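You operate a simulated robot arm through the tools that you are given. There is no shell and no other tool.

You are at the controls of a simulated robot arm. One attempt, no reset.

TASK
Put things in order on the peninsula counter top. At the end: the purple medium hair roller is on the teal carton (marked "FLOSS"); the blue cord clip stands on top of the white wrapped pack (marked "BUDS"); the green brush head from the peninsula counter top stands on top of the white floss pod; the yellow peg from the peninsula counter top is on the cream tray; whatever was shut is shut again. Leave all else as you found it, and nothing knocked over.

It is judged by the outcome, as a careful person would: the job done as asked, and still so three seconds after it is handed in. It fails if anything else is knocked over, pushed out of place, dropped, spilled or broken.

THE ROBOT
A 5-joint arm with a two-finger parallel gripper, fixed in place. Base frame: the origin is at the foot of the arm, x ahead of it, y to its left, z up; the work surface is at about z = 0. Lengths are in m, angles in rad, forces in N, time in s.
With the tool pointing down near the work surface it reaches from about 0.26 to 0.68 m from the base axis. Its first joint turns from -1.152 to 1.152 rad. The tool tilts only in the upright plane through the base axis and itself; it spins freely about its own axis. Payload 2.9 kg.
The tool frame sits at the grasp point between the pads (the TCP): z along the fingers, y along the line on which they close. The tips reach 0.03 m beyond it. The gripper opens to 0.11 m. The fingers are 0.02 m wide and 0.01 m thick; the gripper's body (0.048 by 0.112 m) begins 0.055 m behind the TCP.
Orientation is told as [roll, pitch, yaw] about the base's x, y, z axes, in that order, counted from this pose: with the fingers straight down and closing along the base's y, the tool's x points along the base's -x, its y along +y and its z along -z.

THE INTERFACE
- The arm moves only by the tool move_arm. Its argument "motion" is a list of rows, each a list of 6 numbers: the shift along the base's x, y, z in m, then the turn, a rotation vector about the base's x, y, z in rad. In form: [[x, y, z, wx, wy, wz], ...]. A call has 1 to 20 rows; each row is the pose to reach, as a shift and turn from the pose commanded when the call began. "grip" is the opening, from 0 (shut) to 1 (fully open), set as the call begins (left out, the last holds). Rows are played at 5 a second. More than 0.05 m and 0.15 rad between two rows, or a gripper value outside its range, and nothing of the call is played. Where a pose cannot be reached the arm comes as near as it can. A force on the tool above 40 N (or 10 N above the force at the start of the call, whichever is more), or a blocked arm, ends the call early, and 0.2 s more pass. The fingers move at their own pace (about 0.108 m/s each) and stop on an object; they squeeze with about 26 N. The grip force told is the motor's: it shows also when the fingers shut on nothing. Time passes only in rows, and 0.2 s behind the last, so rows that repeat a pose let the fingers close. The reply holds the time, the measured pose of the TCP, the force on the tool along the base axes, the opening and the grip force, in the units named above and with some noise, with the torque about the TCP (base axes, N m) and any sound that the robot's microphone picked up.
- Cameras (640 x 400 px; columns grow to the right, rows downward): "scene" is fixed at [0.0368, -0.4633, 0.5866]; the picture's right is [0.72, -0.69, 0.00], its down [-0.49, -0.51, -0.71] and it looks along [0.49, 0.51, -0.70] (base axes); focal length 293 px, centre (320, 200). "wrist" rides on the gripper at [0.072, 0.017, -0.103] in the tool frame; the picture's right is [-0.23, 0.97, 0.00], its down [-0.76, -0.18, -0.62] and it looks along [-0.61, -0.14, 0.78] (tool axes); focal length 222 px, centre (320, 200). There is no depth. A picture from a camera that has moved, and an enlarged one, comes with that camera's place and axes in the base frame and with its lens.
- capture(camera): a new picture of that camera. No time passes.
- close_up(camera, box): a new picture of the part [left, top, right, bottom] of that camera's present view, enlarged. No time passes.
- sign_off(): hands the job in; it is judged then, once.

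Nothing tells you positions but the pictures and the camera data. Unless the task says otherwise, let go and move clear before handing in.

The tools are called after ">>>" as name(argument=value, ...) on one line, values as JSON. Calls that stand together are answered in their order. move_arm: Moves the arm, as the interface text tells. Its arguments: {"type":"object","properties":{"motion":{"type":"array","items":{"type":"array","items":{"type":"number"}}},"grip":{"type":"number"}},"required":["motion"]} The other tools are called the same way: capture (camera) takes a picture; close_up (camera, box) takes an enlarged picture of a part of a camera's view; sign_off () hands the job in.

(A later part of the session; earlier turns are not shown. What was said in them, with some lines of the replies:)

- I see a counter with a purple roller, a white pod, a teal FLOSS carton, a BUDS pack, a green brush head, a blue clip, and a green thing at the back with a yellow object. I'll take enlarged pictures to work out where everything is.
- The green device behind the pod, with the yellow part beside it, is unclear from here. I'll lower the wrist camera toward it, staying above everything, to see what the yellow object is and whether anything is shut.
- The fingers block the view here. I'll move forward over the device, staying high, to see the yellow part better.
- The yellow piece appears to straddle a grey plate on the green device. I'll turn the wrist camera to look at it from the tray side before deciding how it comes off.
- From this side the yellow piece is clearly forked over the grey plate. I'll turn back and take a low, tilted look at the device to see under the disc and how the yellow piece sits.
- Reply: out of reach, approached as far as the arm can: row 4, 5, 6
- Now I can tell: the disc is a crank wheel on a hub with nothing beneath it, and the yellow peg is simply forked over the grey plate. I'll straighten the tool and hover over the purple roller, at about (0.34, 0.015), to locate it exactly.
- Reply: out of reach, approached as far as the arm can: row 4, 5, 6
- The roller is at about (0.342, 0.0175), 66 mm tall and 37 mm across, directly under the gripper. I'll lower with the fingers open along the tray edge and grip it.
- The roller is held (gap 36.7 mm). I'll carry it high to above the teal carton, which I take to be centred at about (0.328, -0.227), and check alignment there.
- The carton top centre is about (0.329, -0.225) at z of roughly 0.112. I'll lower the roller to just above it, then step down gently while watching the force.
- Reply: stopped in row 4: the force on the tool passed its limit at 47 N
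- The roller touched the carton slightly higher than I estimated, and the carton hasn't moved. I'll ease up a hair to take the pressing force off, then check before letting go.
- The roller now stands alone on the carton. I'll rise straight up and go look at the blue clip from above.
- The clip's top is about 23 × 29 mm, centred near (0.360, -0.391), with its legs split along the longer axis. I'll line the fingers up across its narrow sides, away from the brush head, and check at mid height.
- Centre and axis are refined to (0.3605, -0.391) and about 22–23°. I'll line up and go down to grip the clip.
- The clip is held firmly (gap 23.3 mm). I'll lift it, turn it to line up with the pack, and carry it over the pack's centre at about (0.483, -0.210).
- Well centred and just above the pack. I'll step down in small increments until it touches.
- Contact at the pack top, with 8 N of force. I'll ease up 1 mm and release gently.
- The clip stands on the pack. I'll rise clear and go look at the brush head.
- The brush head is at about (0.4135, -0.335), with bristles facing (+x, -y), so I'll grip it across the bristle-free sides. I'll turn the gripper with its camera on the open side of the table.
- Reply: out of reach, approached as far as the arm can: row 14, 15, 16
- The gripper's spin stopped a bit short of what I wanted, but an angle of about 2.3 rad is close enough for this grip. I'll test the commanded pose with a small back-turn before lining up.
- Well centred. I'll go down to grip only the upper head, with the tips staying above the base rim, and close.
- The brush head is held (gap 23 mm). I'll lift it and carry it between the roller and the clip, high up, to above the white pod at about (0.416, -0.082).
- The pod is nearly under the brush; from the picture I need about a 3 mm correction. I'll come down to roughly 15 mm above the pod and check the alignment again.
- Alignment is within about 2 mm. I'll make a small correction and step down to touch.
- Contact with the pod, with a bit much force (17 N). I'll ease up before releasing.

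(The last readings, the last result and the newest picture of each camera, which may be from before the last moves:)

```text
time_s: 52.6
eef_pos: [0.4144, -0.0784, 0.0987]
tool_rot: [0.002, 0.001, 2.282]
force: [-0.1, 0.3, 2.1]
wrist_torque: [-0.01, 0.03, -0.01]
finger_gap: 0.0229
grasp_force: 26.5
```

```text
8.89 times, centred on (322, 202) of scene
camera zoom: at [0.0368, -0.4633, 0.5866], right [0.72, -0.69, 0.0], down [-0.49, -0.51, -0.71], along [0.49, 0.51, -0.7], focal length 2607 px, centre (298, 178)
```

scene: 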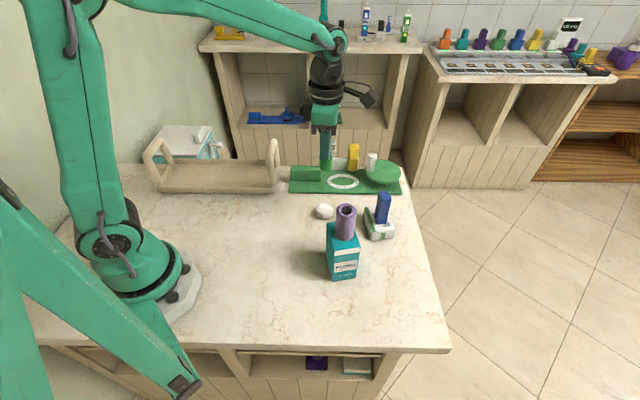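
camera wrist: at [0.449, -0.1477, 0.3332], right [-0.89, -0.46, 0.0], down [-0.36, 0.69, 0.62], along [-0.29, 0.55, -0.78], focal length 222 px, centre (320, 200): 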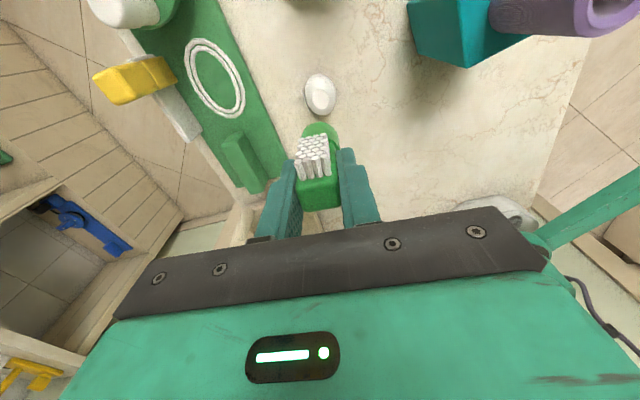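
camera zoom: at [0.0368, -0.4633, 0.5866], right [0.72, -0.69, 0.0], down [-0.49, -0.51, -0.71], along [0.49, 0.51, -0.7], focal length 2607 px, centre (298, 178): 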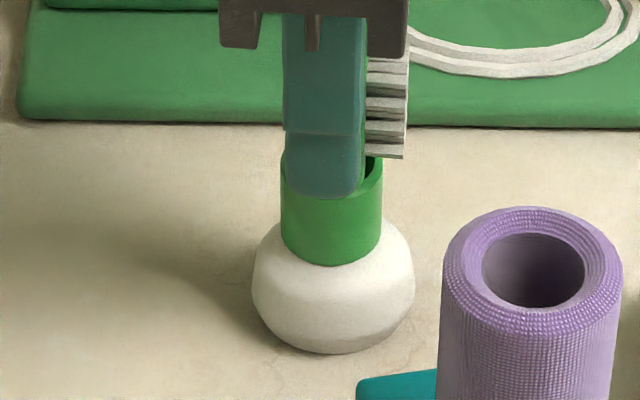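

The brush is just touching, but it seems 2 mm too far from the scene camera relative to the pod's flat top. I'll lift a touch, shift, and set it down again.

>>> move_arm(motion=[[0, 0, 0.0015, 0, 0, 0], [0, 0, 0.003, 0, 0, 0], [-0.0012, -0.0019, 0.003, 0, 0, 0], [-0.0012, -0.0019, 0.003, 0, 0, 0]])

>>> close_up(camera="scene", box=[305, 190, 341, 220])

>>> close_up(camera="wrist", box=[270, 85, 370, 160])

```text
time_s: 53.6
eef_pos: [0.413, -0.081, 0.1011]
tool_rot: [-0.001, -0.002, 2.28]
force: [0.0, 0.0, 0.0]
wrist_torque: [-0.02, 0.0, 0.0]
finger_gap: 0.0232
grasp_force: 25.9
```

```text
13.33 times, centred on (323, 205) of scene
camera zoom: at [0.0368, -0.4633, 0.5866], right [0.72, -0.69, 0.0], down [-0.49, -0.51, -0.71], along [0.49, 0.51, -0.7], focal length 3910 px, centre (280, 133)
```

zoom: 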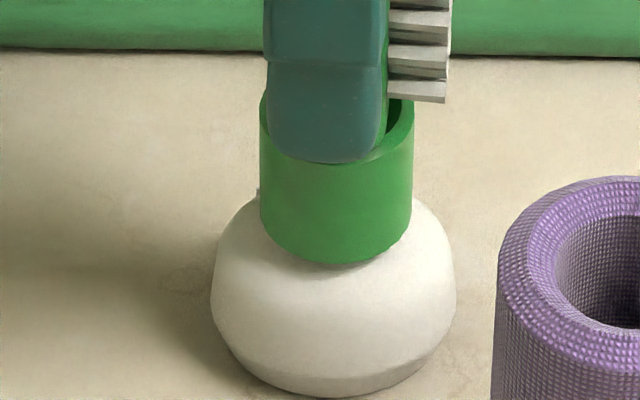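

```text
5.33 times, centred on (320, 122) of wrist
camera zoom: at [0.4468, -0.1468, 0.2049], right [-0.89, -0.46, 0.0], down [-0.36, 0.69, 0.62], along [-0.29, 0.55, -0.78], focal length 1185 px, centre (320, 613)
```

zoom: 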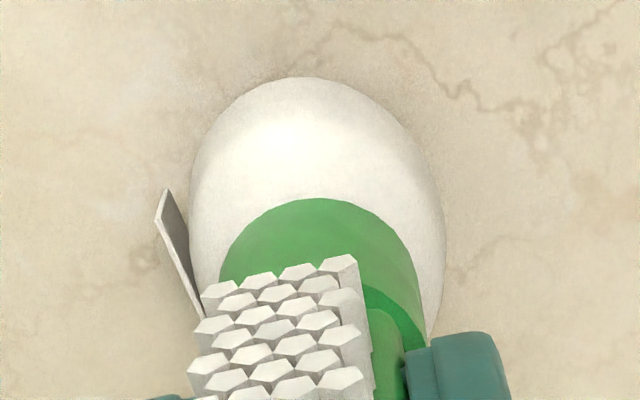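

Now centred within about 1 mm in both views. Lowering to contact.

>>> move_arm(motion=[[0, 0, -0.001, 0, 0, 0], [0, 0, -0.002, 0, 0, 0], [0, 0, -0.003, 0, 0, 0], [0, 0, -0.003, 0, 0, 0]])

```text
time_s: 54.6
eef_pos: [0.4129, -0.0801, 0.098]
tool_rot: [0.0, 0.0, 2.28]
force: [-1.0, -0.3, 4.0]
wrist_torque: [0.02, 0.0, 0.0]
finger_gap: 0.023
grasp_force: 25.7
```

>>> move_arm(motion=[[0, 0, 0, 0, 0, 0], [0, 0, 0, 0, 0, 0], [0, 0, 0, 0, 0, 0]], grip=0.5)

>>> close_up(camera="scene", box=[300, 170, 345, 225])

>>> capture(camera="wrist")

```text
time_s: 55.4
eef_pos: [0.4133, -0.0804, 0.0985]
tool_rot: [0.002, -0.003, 2.283]
force: [0.1, 0.1, -0.9]
wrist_torque: [0.01, 0.02, 0.01]
finger_gap: 0.0551
grasp_force: 0.1
```

```text
7.27 times, centred on (322, 198) of scene
camera zoom: at [0.0368, -0.4633, 0.5866], right [0.72, -0.69, 0.0], down [-0.49, -0.51, -0.71], along [0.49, 0.51, -0.7], focal length 2133 px, centre (302, 218)
```

zoom: 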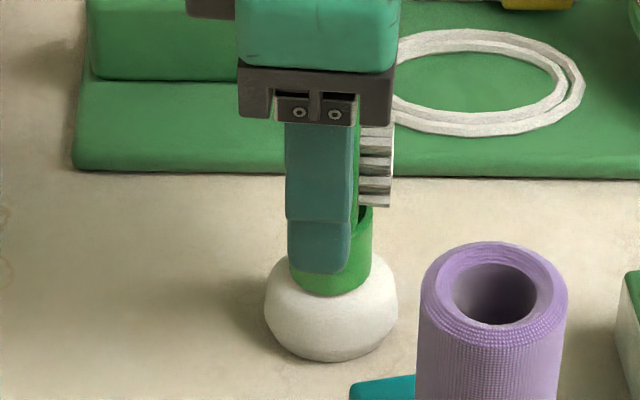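

```text
taken
camera wrist: at [0.4463, -0.146, 0.2016], right [-0.89, -0.46, 0.0], down [-0.36, 0.69, 0.62], along [-0.29, 0.55, -0.78], focal length 222 px, centre (320, 200)
```

wrist: 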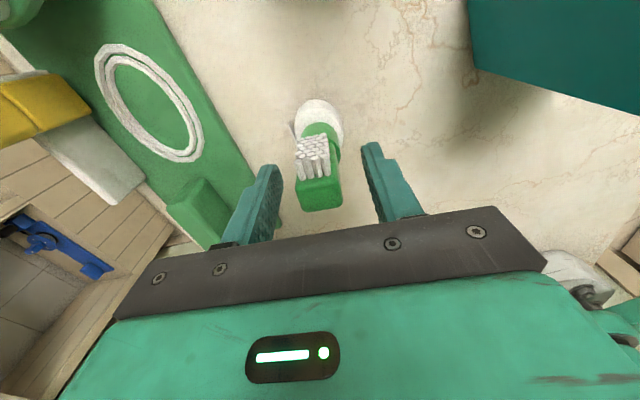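

The brush stands on the pod by itself. I'll rise straight up and look back at it.

>>> move_arm(motion=[[0, 0, 0.015, 0, 0, 0], [0, 0, 0.04, 0, 0, 0], [0, 0, 0.08, 0, 0, 0], [0, 0, 0.12, 0, 0, 0], [0, 0, 0.15, 0, 0, 0], [0, 0, 0.15, 0, 0, 0]])

>>> close_up(camera="scene", box=[290, 130, 410, 230])

>>> capture(camera="wrist")

```text
time_s: 56.8
eef_pos: [0.4127, -0.0808, 0.2497]
tool_rot: [0.002, -0.002, 2.283]
force: [-0.2, -0.5, -0.1]
wrist_torque: [0.02, -0.03, -0.03]
finger_gap: 0.0552
grasp_force: 0.0
```

```text
4.00 times, centred on (350, 180) of scene
camera zoom: at [0.0368, -0.4633, 0.5866], right [0.72, -0.69, 0.0], down [-0.49, -0.51, -0.71], along [0.49, 0.51, -0.7], focal length 1173 px, centre (200, 280)
```

zoom: 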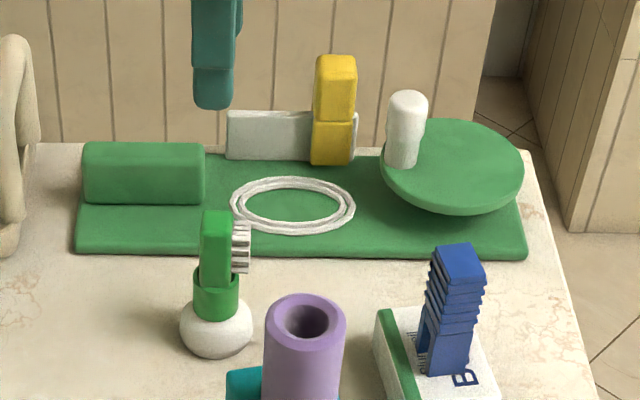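

```text
taken
camera wrist: at [0.4471, -0.1468, 0.3531], right [-0.89, -0.46, 0.0], down [-0.36, 0.69, 0.62], along [-0.29, 0.55, -0.78], focal length 222 px, centre (320, 200)
```

wrist: 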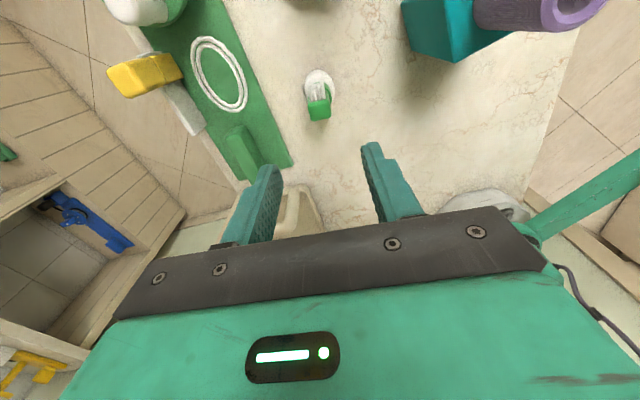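

All three are standing. Next is the yellow peg on the grey plate at about (0.598, -0.018); I'll hover above it for a close look.

>>> move_arm(motion=[[0.03, 0.01, 0, 0, 0, 0.02], [0.07, 0.02, 0, 0, 0, 0.04], [0.11, 0.035, 0, 0, 0, 0.06], [0.15, 0.05, 0, 0, 0, 0.073], [0.185, 0.063, 0, 0, 0, 0.073], [0.185, 0.063, 0, 0, 0, 0.073]], grip=0.7)

>>> capture(camera="wrist")

>>> close_up(camera="wrist", box=[230, 50, 400, 190])

```text
time_s: 58.2
eef_pos: [0.5975, -0.0153, 0.249]
tool_rot: [0.002, -0.004, 2.356]
force: [-0.4, 0.2, 1.0]
wrist_torque: [0.02, -0.01, 0.0]
finger_gap: 0.0769
grasp_force: 0.2
```

```text
taken
camera wrist: at [0.637, -0.0791, 0.3524], right [-0.85, -0.53, 0.0], down [-0.41, 0.66, 0.62], along [-0.33, 0.53, -0.78], focal length 222 px, centre (320, 200)
```

wrist: 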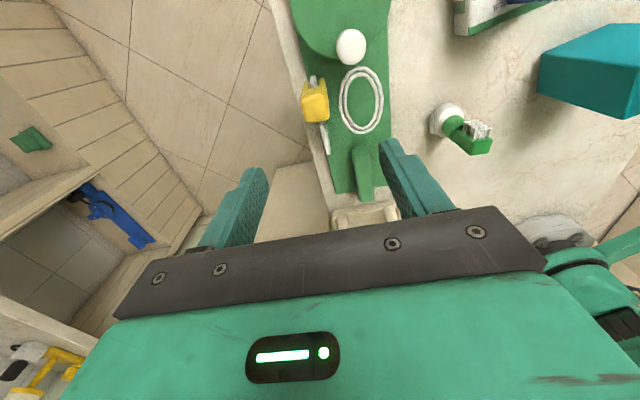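

```text
2.86 times, centred on (315, 120) of wrist
camera zoom: at [0.637, -0.0791, 0.3524], right [-0.85, -0.53, 0.0], down [-0.41, 0.66, 0.62], along [-0.33, 0.53, -0.78], focal length 635 px, centre (334, 429)
```

zoom: 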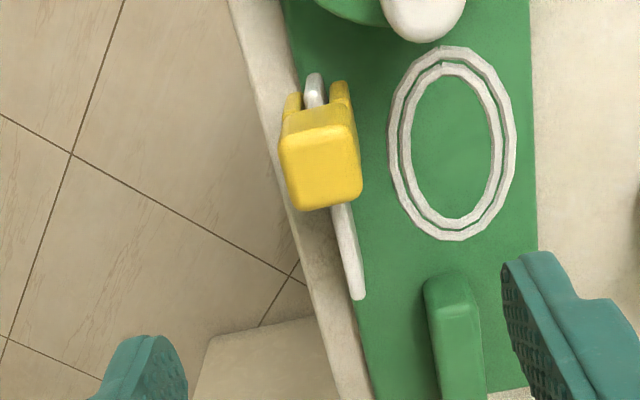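

The yellow peg is a forked clip sitting over the grey plate, centred near (0.602, -0.014), with its solid part at about z 0.06–0.10. I'll descend partway and check the centring across the plate.

>>> move_arm(motion=[[0.002, 0.0005, -0.03, 0, 0, 0], [0.0045, 0.001, -0.06, 0, 0, 0], [0.0045, 0.001, -0.09, 0, 0, 0], [0.0045, 0.001, -0.1, 0, 0, 0], [0.0045, 0.001, -0.1, 0, 0, 0]])

>>> capture(camera="wrist")

>>> close_up(camera="wrist", box=[230, 60, 410, 200])

>>> close_up(camera="scene", box=[300, 90, 420, 200])

```text
time_s: 59.4
eef_pos: [0.6038, -0.0154, 0.148]
tool_rot: [0.002, -0.004, 2.354]
force: [-0.5, -0.2, 0.2]
wrist_torque: [0.03, 0.01, 0.02]
finger_gap: 0.077
grasp_force: 0.1
```

```text
taken
camera wrist: at [0.6423, -0.079, 0.2533], right [-0.85, -0.53, 0.0], down [-0.41, 0.66, 0.62], along [-0.33, 0.53, -0.78], focal length 222 px, centre (320, 200)
```

wrist: 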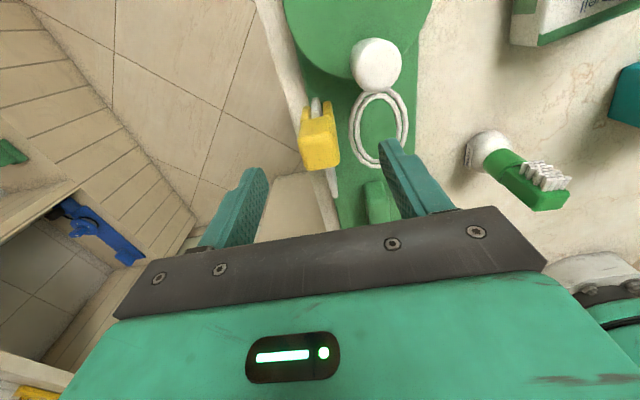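

```text
2.86 times, centred on (320, 130) of wrist
camera zoom: at [0.6423, -0.079, 0.2533], right [-0.85, -0.53, 0.0], down [-0.41, 0.66, 0.62], along [-0.33, 0.53, -0.78], focal length 635 px, centre (320, 400)
```

zoom: 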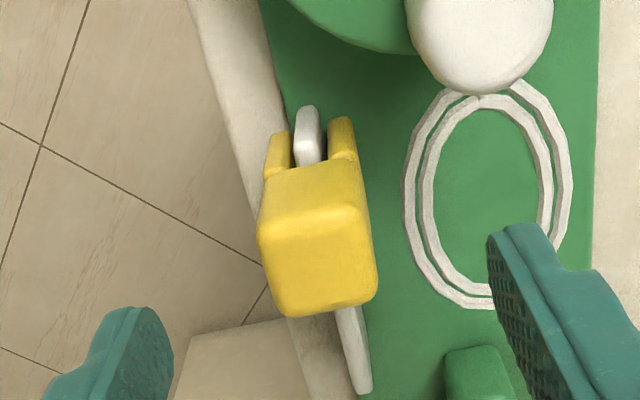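

```text
3.64 times, centred on (360, 145) of scene
camera zoom: at [0.0368, -0.4633, 0.5866], right [0.72, -0.69, 0.0], down [-0.49, -0.51, -0.71], along [0.49, 0.51, -0.7], focal length 1066 px, centre (174, 400)
```

zoom: 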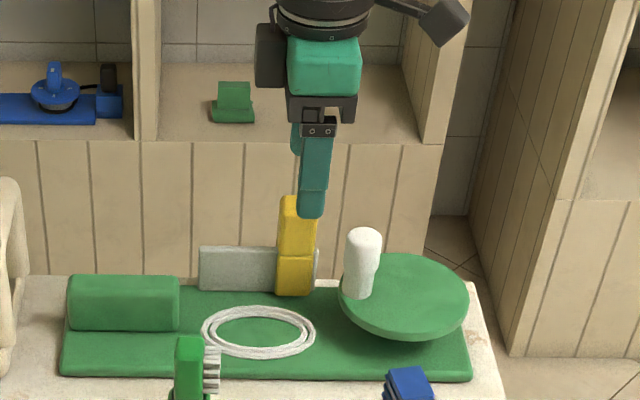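

>>> move_arm(motion=[[0, 0, -0.02, 0, 0, 0], [0, 0, -0.04, 0, 0, 0], [0, 0, -0.052, 0, 0, 0], [0, 0, -0.058, 0, 0, 0], [0, 0, -0.058, 0, 0, 0]])

>>> capture(camera="wrist")

>>> close_up(camera="scene", box=[310, 110, 410, 200])

```text
time_s: 60.6
eef_pos: [0.6037, -0.0149, 0.0913]
tool_rot: [0.002, -0.002, 2.354]
force: [0.5, 1.0, 0.0]
wrist_torque: [0.02, 0.02, 0.02]
finger_gap: 0.0768
grasp_force: 0.1
```

```text
taken
camera wrist: at [0.6419, -0.0784, 0.1943], right [-0.85, -0.53, 0.0], down [-0.41, 0.66, 0.62], along [-0.33, 0.53, -0.78], focal length 222 px, centre (320, 200)
```

wrist: 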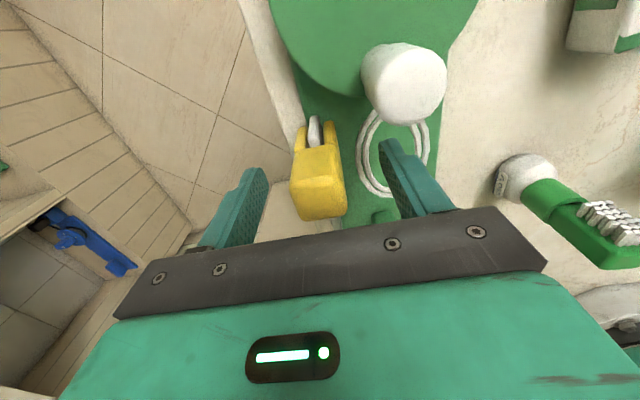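

```text
4.44 times, centred on (360, 155) of scene
camera zoom: at [0.0368, -0.4633, 0.5866], right [0.72, -0.69, 0.0], down [-0.49, -0.51, -0.71], along [0.49, 0.51, -0.7], focal length 1304 px, centre (142, 400)
```

zoom: 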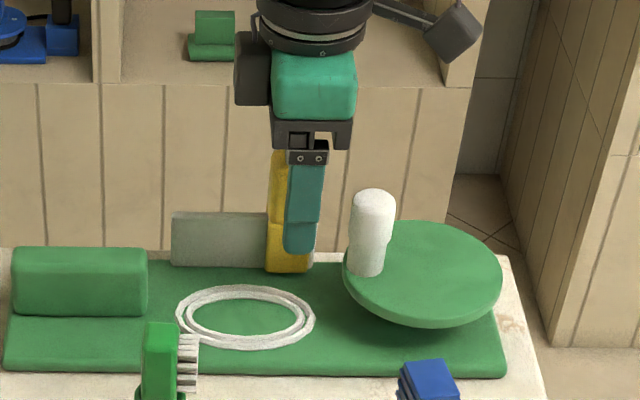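

>>> move_arm(motion=[[0, 0, 0, 0, 0, 0], [0, 0, 0, 0, 0, 0], [0, 0, 0, 0, 0, 0], [0, 0, 0, 0, 0, 0]], grip=0.0)

>>> capture(camera="wrist")

>>> close_up(camera="scene", box=[310, 110, 410, 200])

```text
time_s: 61.6
eef_pos: [0.6039, -0.0144, 0.0901]
tool_rot: [0.002, -0.002, 2.355]
force: [0.0, 0.3, 1.0]
wrist_torque: [0.0, 0.01, -0.01]
finger_gap: 0.0292
grasp_force: 25.7
```

```text
taken
camera wrist: at [0.6419, -0.0785, 0.1945], right [-0.85, -0.53, 0.0], down [-0.41, 0.66, 0.62], along [-0.33, 0.53, -0.78], focal length 222 px, centre (320, 200)
```

wrist: 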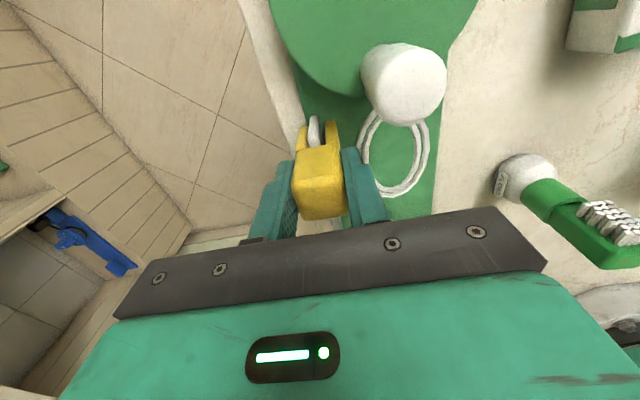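

```text
4.44 times, centred on (360, 155) of scene
camera zoom: at [0.0368, -0.4633, 0.5866], right [0.72, -0.69, 0.0], down [-0.49, -0.51, -0.71], along [0.49, 0.51, -0.7], focal length 1304 px, centre (142, 400)
```

zoom: 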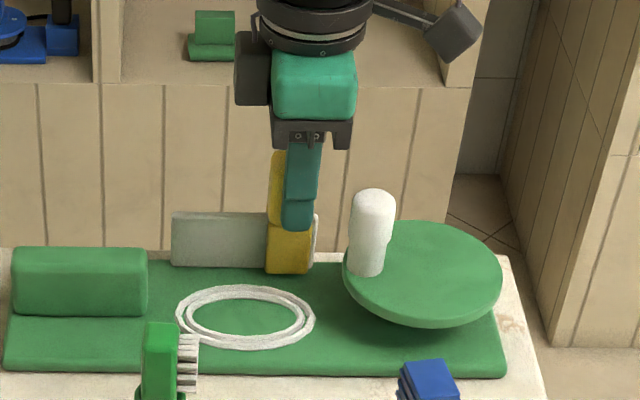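

Gripped (gap 29 mm). I'll lift a small amount slowly and check the force and whether only the peg comes up.

>>> move_arm(motion=[[0, 0, 0.001, 0, 0, 0], [0, 0, 0.003, 0, 0, 0], [0, 0, 0.006, 0, 0, 0], [0, 0, 0.01, 0, 0, 0]])

>>> close_up(camera="scene", box=[310, 110, 410, 200])

>>> close_up(camera="wrist", box=[240, 60, 400, 200])

```text
time_s: 62.6
eef_pos: [0.6035, -0.0168, 0.0994]
tool_rot: [0.0, 0.0, 2.355]
force: [0.8, 0.7, -1.1]
wrist_torque: [0.02, -0.04, 0.02]
finger_gap: 0.0293
grasp_force: 26.2
```

```text
4.44 times, centred on (360, 155) of scene
camera zoom: at [0.0368, -0.4633, 0.5866], right [0.72, -0.69, 0.0], down [-0.49, -0.51, -0.71], along [0.49, 0.51, -0.7], focal length 1304 px, centre (142, 400)
```

zoom: 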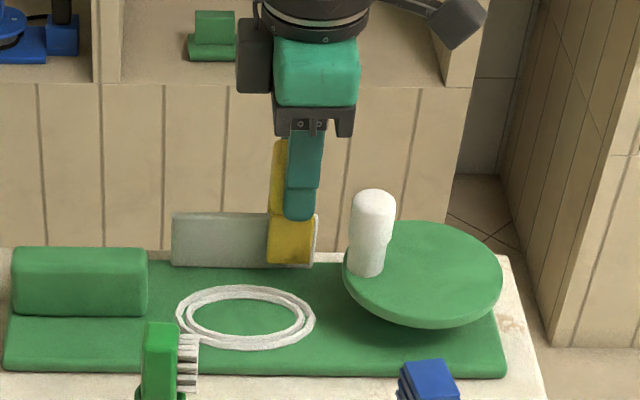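

```text
2.86 times, centred on (320, 130) of wrist
camera zoom: at [0.6414, -0.0797, 0.2039], right [-0.85, -0.53, 0.0], down [-0.41, 0.66, 0.62], along [-0.33, 0.53, -0.78], focal length 635 px, centre (320, 400)
```

zoom: 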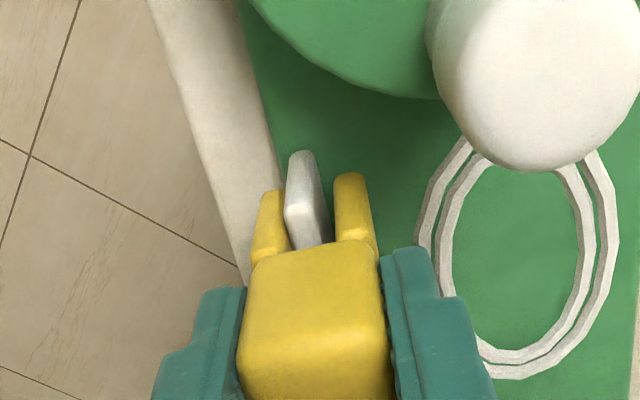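

The peg slides up freely and the plate stays put. I'll lift straight up until the fork is clear of the plate.

>>> move_arm(motion=[[0, 0, 0.01, 0, 0, 0], [0, 0, 0.02, 0, 0, 0], [0, 0, 0.03, 0, 0, 0], [0, 0, 0.045, 0, 0, 0], [0, 0, 0.065, 0, 0, 0], [0, 0, 0.09, 0, 0, 0], [0, 0, 0.12, 0, 0, 0], [0, 0, 0.15, 0, 0, 0], [0, 0, 0.15, 0, 0, 0]])

>>> capture(camera="scene")

>>> close_up(camera="scene", box=[290, 60, 410, 200])

>>> capture(camera="wrist")

```text
time_s: 64.6
eef_pos: [0.602, -0.0161, 0.2492]
tool_rot: [0.003, -0.002, 2.355]
force: [0.2, -0.1, -1.3]
wrist_torque: [0.02, 0.01, 0.0]
finger_gap: 0.0292
grasp_force: 26.1
```

```text
taken
```

scene: 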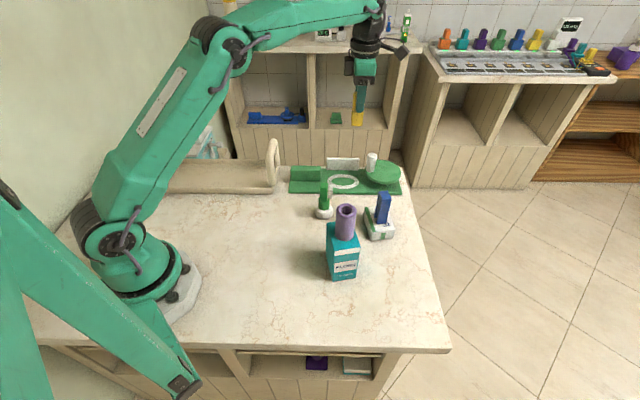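

```text
2.86 times, centred on (350, 130) of scene
camera zoom: at [0.0368, -0.4633, 0.5866], right [0.72, -0.69, 0.0], down [-0.49, -0.51, -0.71], along [0.49, 0.51, -0.7], focal length 838 px, centre (234, 400)
```

zoom: 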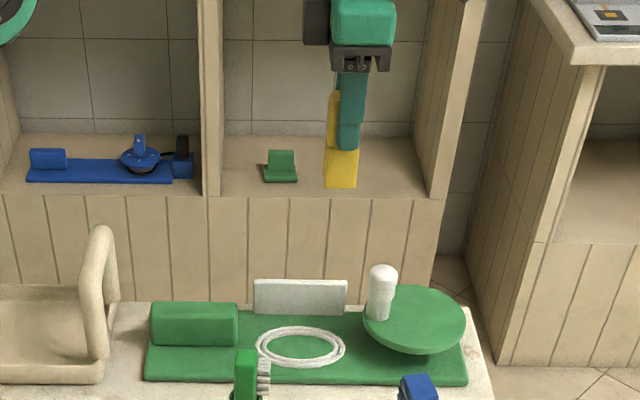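

```text
taken
camera wrist: at [0.6405, -0.0794, 0.353], right [-0.85, -0.53, 0.0], down [-0.41, 0.66, 0.62], along [-0.33, 0.53, -0.78], focal length 222 px, centre (320, 200)
```

wrist: 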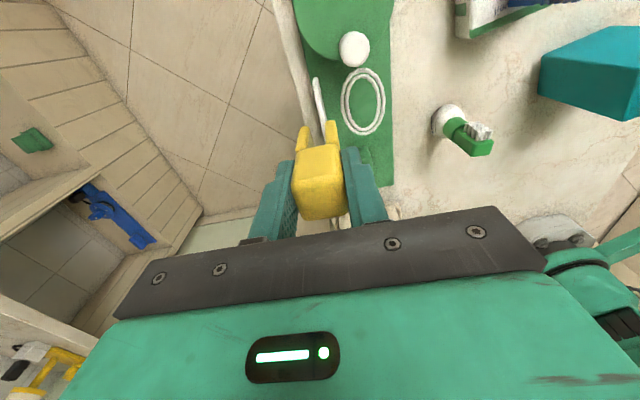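

The peg is clear of the plate and everything else is undisturbed. I'll carry it high over the handle to the middle of the cream tray, about (0.29, 0.229).

>>> move_arm(motion=[[-0.035, 0.01, 0.01, 0, 0, 0], [-0.07, 0.025, 0.02, 0, 0, 0], [-0.105, 0.045, 0.03, 0, 0, 0], [-0.14, 0.065, 0.04, 0, 0, 0], [-0.17, 0.09, 0.045, 0, 0, 0], [-0.2, 0.12, 0.045, 0, 0, 0], [-0.23, 0.15, 0.045, 0, 0, 0], [-0.26, 0.18, 0.045, 0, 0, 0], [-0.285, 0.21, 0.045, 0, 0, 0], [-0.305, 0.235, 0.045, 0, 0, 0], [-0.313, 0.244, 0.045, 0, 0, 0], [-0.313, 0.244, 0.045, 0, 0, 0]])

>>> capture(camera="wrist")

>>> capture(camera="scene")

```text
time_s: 67.2
eef_pos: [0.289, 0.2282, 0.2964]
tool_rot: [0.0, 0.001, 2.356]
force: [-0.1, 0.2, -1.2]
wrist_torque: [-0.02, 0.0, -0.02]
finger_gap: 0.0292
grasp_force: 26.1
```

```text
taken
camera wrist: at [0.3277, 0.1653, 0.3995], right [-0.85, -0.53, 0.0], down [-0.41, 0.67, 0.62], along [-0.33, 0.53, -0.78], focal length 222 px, centre (320, 200)
```

wrist: 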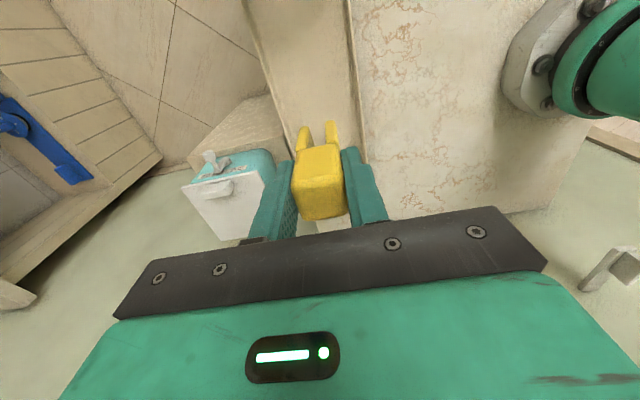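

```text
taken
```

scene: 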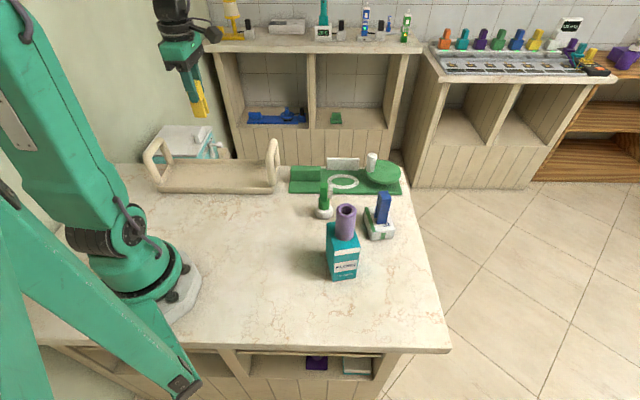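

>>> move_arm(motion=[[0, 0, -0.03, 0, 0, 0], [0, 0, -0.07, 0, 0, 0], [0, 0, -0.11, 0, 0, 0], [0, 0, -0.14, 0, 0, 0], [0, 0, -0.155, 0, 0, 0], [0, 0, -0.155, 0, 0, 0]])

>>> capture(camera="wrist")

>>> close_up(camera="scene", box=[130, 90, 300, 210])

```text
time_s: 68.6
eef_pos: [0.2889, 0.2279, 0.1398]
tool_rot: [0.0, 0.0, 2.355]
force: [0.6, 0.3, 0.2]
wrist_torque: [-0.01, 0.02, -0.03]
finger_gap: 0.0289
grasp_force: 25.9
```

```text
taken
camera wrist: at [0.3271, 0.1649, 0.2435], right [-0.85, -0.53, 0.0], down [-0.41, 0.66, 0.62], along [-0.33, 0.53, -0.78], focal length 222 px, centre (320, 200)
```

wrist: 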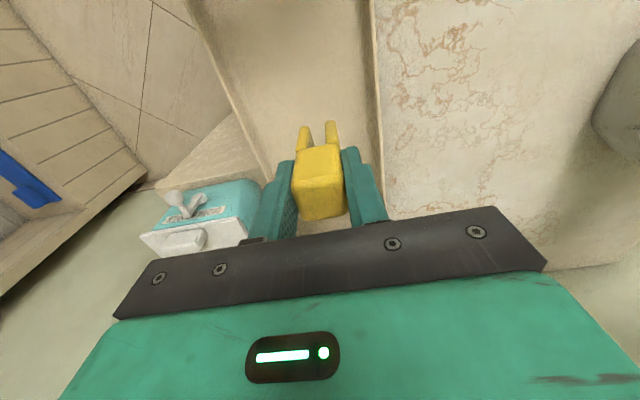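

```text
3.33 times, centred on (215, 150) of scene
camera zoom: at [0.0368, -0.4633, 0.5866], right [0.72, -0.69, 0.0], down [-0.49, -0.51, -0.71], along [0.49, 0.51, -0.7], focal length 978 px, centre (670, 367)
```

zoom: 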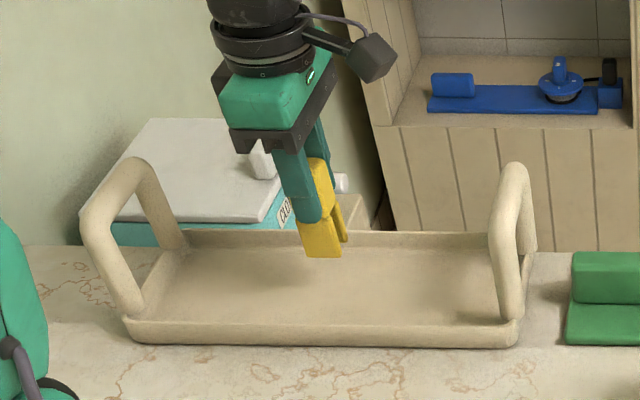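

>>> move_arm(motion=[[0, 0, -0.015, 0, 0, 0], [0, 0, -0.028, 0, 0, 0], [0, 0, -0.036, 0, 0, 0], [0, 0, -0.04, 0, 0, 0], [0, 0, -0.04, 0, 0, 0]])

>>> close_up(camera="scene", box=[160, 110, 290, 210])

>>> close_up(camera="wrist", box=[230, 60, 400, 200])

```text
time_s: 69.8
eef_pos: [0.2875, 0.2295, 0.0993]
tool_rot: [-0.001, -0.001, 2.355]
force: [-0.2, -0.1, -0.4]
wrist_torque: [0.0, -0.03, 0.02]
finger_gap: 0.0291
grasp_force: 26.3
```

```text
4.00 times, centred on (225, 160) of scene
camera zoom: at [0.0368, -0.4633, 0.5866], right [0.72, -0.69, 0.0], down [-0.49, -0.51, -0.71], along [0.49, 0.51, -0.7], focal length 1173 px, centre (700, 360)
```

zoom: 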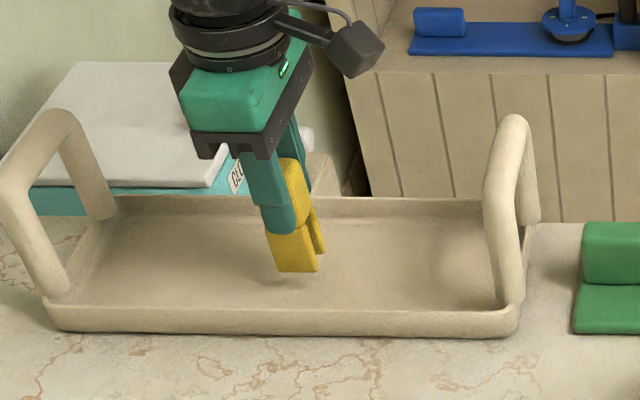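

```text
2.86 times, centred on (315, 130) of wrist
camera zoom: at [0.3265, 0.1643, 0.204], right [-0.85, -0.53, 0.0], down [-0.41, 0.67, 0.62], along [-0.33, 0.53, -0.78], focal length 635 px, centre (334, 400)
```

zoom: 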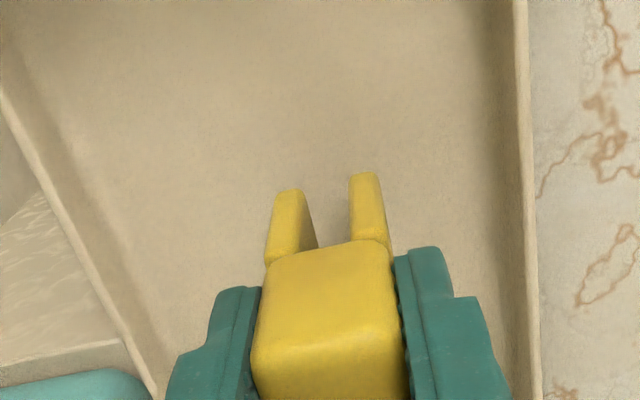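

>>> move_arm(motion=[[0, 0, -0.0015, 0, 0, 0], [0, 0, -0.003, 0, 0, 0], [0, 0, -0.0045, 0, 0, 0], [0, 0, -0.006, 0, 0, 0]])

```text
time_s: 70.8
eef_pos: [0.2893, 0.2284, 0.0942]
tool_rot: [0.001, 0.001, 2.354]
force: [0.4, 0.8, -1.0]
wrist_torque: [0.0, 0.01, -0.04]
finger_gap: 0.0291
grasp_force: 26.5
```

>>> move_arm(motion=[[0, 0, -0.0015, 0, 0, 0], [0, 0, -0.003, 0, 0, 0], [0, 0, -0.0045, 0, 0, 0]])

>>> close_up(camera="scene", box=[190, 140, 240, 190])

```text
time_s: 71.6
eef_pos: [0.289, 0.2287, 0.0892]
tool_rot: [0.001, 0.001, 2.355]
force: [0.5, 0.5, -0.5]
wrist_torque: [-0.01, 0.0, -0.02]
finger_gap: 0.0293
grasp_force: 26.1
```

```text
8.00 times, centred on (215, 165) of scene
camera zoom: at [0.0368, -0.4633, 0.5866], right [0.72, -0.69, 0.0], down [-0.49, -0.51, -0.71], along [0.49, 0.51, -0.7], focal length 2346 px, centre (1160, 480)
```

zoom: 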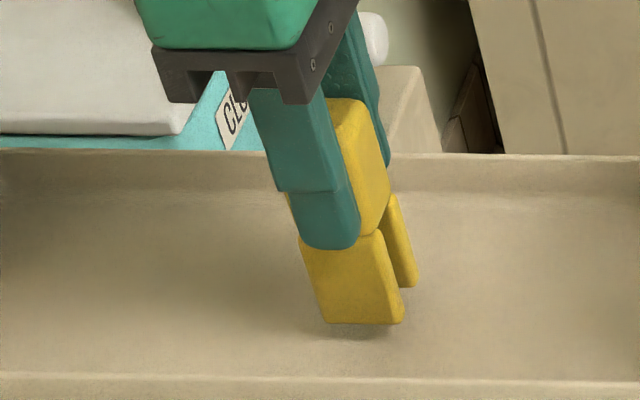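

>>> move_arm(motion=[[0, 0, -0.001, 0, 0, 0], [0, 0, -0.002, 0, 0, 0], [0, 0, -0.003, 0, 0, 0]])

```text
time_s: 72.4
eef_pos: [0.2904, 0.2289, 0.087]
tool_rot: [0.002, 0.001, 2.356]
force: [-0.5, 0.1, 0.0]
wrist_torque: [-0.04, 0.0, 0.0]
finger_gap: 0.0291
grasp_force: 25.9
```

>>> move_arm(motion=[[0, 0, -0.001, 0, 0, 0], [0, 0, -0.002, 0, 0, 0], [0, 0, -0.003, 0, 0, 0]])

>>> close_up(camera="scene", box=[190, 140, 240, 190])

```text
time_s: 73.2
eef_pos: [0.2893, 0.2273, 0.0842]
tool_rot: [-0.002, 0.0, 2.354]
force: [-0.4, -0.4, -1.3]
wrist_torque: [0.01, 0.01, 0.0]
finger_gap: 0.0294
grasp_force: 25.9
```

```text
8.00 times, centred on (215, 165) of scene
camera zoom: at [0.0368, -0.4633, 0.5866], right [0.72, -0.69, 0.0], down [-0.49, -0.51, -0.71], along [0.49, 0.51, -0.7], focal length 2346 px, centre (1160, 480)
```

zoom: 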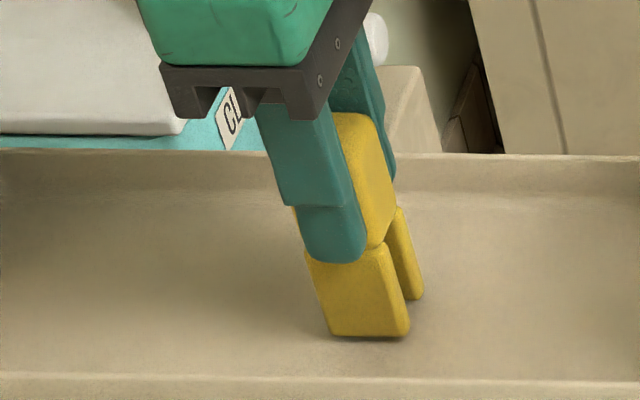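

>>> move_arm(motion=[[0, 0, -0.001, 0, 0, 0], [0, 0, -0.002, 0, 0, 0]])

```text
time_s: 73.8
eef_pos: [0.2887, 0.2275, 0.0816]
tool_rot: [0.0, 0.0, 2.355]
force: [0.3, 0.3, 0.2]
wrist_torque: [0.02, 0.04, -0.04]
finger_gap: 0.0292
grasp_force: 26.0
```

>>> move_arm(motion=[[0, 0, -0.001, 0, 0, 0], [0, 0, -0.002, 0, 0, 0]])

>>> close_up(camera="scene", box=[190, 140, 240, 190])

```text
time_s: 74.4
eef_pos: [0.2914, 0.2273, 0.0791]
tool_rot: [-0.001, -0.001, 2.356]
force: [-2.2, -1.7, 10.3]
wrist_torque: [-0.06, 0.21, 0.01]
finger_gap: 0.0293
grasp_force: 25.9
```

```text
8.00 times, centred on (215, 165) of scene
camera zoom: at [0.0367, -0.4633, 0.5866], right [0.72, -0.69, 0.0], down [-0.49, -0.51, -0.71], along [0.49, 0.51, -0.7], focal length 2346 px, centre (1160, 480)
```

zoom: 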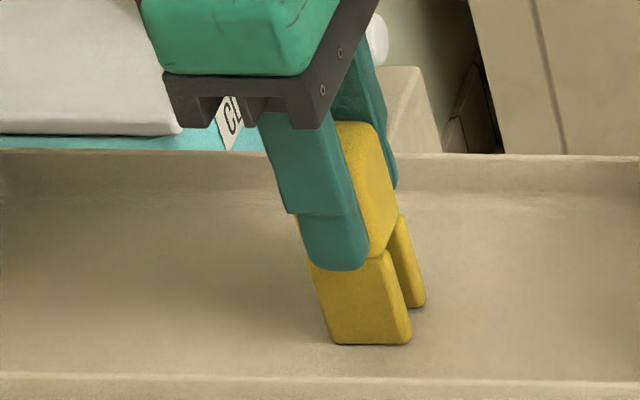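

The fork is on the tray floor. I'll ease up slightly, let go, and rise straight up.

>>> move_arm(motion=[[0, 0, 0.0008, 0, 0, 0], [0, 0, 0.0008, 0, 0, 0]])

>>> move_arm(motion=[[0, 0, 0, 0, 0, 0], [0, 0, 0, 0, 0, 0], [0, 0, 0, 0, 0, 0]], grip=0.55)

>>> close_up(camera="scene", box=[180, 120, 260, 190])

>>> capture(camera="wrist")

```text
time_s: 75.0
eef_pos: [0.2879, 0.2277, 0.0815]
tool_rot: [0.002, -0.001, 2.355]
force: [0.9, 0.2, -1.2]
wrist_torque: [0.0, 0.0, -0.01]
finger_gap: 0.029
grasp_force: 26.1
```

```text
time_s: 75.8
eef_pos: [0.2881, 0.2274, 0.0808]
tool_rot: [-0.001, 0.0, 2.354]
force: [-0.4, -0.4, -0.4]
wrist_torque: [0.0, -0.03, 0.03]
finger_gap: 0.0605
grasp_force: 0.1
```

```text
5.71 times, centred on (220, 155) of scene
camera zoom: at [0.0368, -0.4633, 0.5866], right [0.72, -0.69, 0.0], down [-0.49, -0.51, -0.71], along [0.49, 0.51, -0.7], focal length 1676 px, centre (891, 457)
```

zoom: 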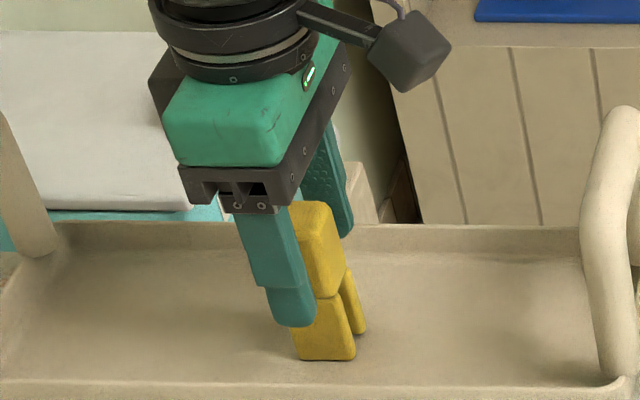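

```text
taken
camera wrist: at [0.3274, 0.1646, 0.1849], right [-0.85, -0.53, 0.0], down [-0.41, 0.67, 0.62], along [-0.33, 0.53, -0.78], focal length 222 px, centre (320, 200)
```

wrist: 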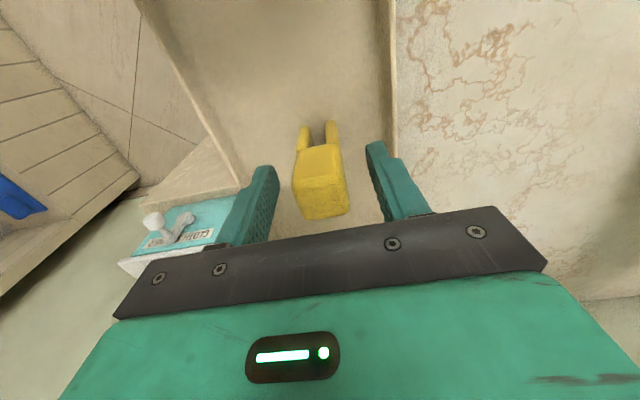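

Peg is standing on the tray. Rising clear and checking the whole scene.

>>> move_arm(motion=[[0, 0, 0.015, 0, 0, 0], [0, 0, 0.04, 0, 0, 0], [0, 0, 0.08, 0, 0, 0], [0, 0, 0.12, 0, 0, 0], [0, 0, 0.16, 0, 0, 0], [0, 0, 0.2, 0, 0, 0], [0, 0, 0.22, 0, 0, 0], [0, 0, 0.22, 0, 0, 0]])

>>> capture(camera="scene")

>>> close_up(camera="scene", box=[130, 110, 300, 210])

>>> close_up(camera="scene", box=[280, 140, 430, 300])

>>> capture(camera="wrist")

```text
time_s: 77.6
eef_pos: [0.2896, 0.2271, 0.3019]
tool_rot: [0.001, -0.001, 2.356]
force: [0.6, 0.1, -0.5]
wrist_torque: [-0.02, 0.0, 0.0]
finger_gap: 0.0602
grasp_force: 0.1
```

```text
taken
```

scene: 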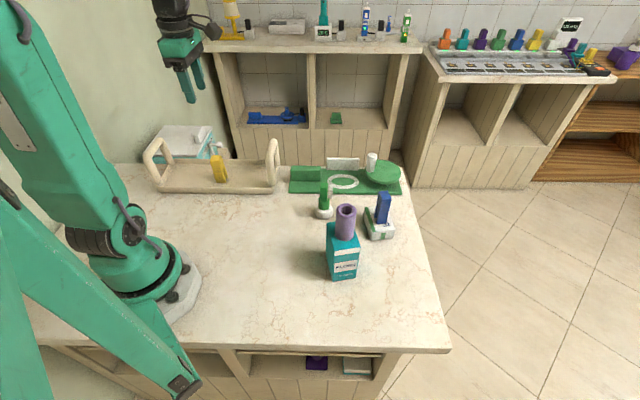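

```text
3.76 times, centred on (215, 160) of scene
camera zoom: at [0.0368, -0.4633, 0.5866], right [0.72, -0.69, 0.0], down [-0.49, -0.51, -0.71], along [0.49, 0.51, -0.7], focal length 1104 px, centre (715, 351)
```

zoom: 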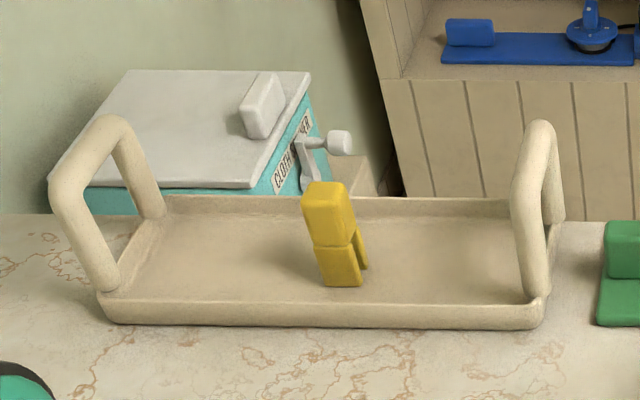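

```text
2.50 times, centred on (355, 220) of scene
camera zoom: at [0.0368, -0.4633, 0.5866], right [0.72, -0.69, 0.0], down [-0.49, -0.51, -0.71], along [0.49, 0.51, -0.7], focal length 733 px, centre (232, 150)
```

zoom: 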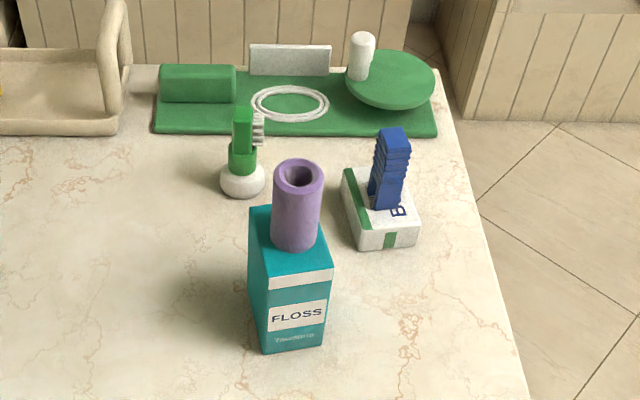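

```text
taken
camera wrist: at [0.3277, 0.164, 0.4057], right [-0.85, -0.53, 0.0], down [-0.41, 0.67, 0.62], along [-0.33, 0.53, -0.78], focal length 222 px, centre (320, 200)
```

wrist: 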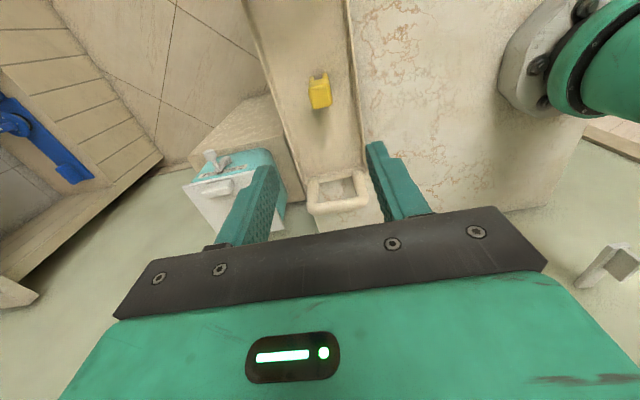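

All four moves are done and the pictures match. The roller stands on the FLOSS carton, the clip on the BUDS pack, the brush head on the pod, and the yellow peg on the tray. The carton, plate, disc and tray look unmoved, and nothing I handled had a lid or door to shut. The gripper is open and clear, so I'm handing in.

>>> sign_off()

```text
The job is handed in.
```

I've handed the job in with all four items in place. In the last pictures everything was standing and nothing had been knocked over.

- **Purple roller:** it stands upright on the teal FLOSS carton. It touched down harder than I meant (a 47 N peak), but the carton stayed where it was.
- **Blue cord clip:** it stands on its two legs near the centre of the BUDS pack.
- **Green brush head:** it stands on the flat top of the white floss pod, centred to within about 1 mm as far as I could measure. The pod may have shifted by less than 1 mm as I set it down.
- **Yellow peg:** it was forked over the grey plate on the green device. I lifted it straight off and stood it in the middle of the cream tray, and the plate did not move.

I found nothing shut on the counter that the job needed opened, so there was nothing to close again. The gripper was open and raised clear above the tray when I handed in.
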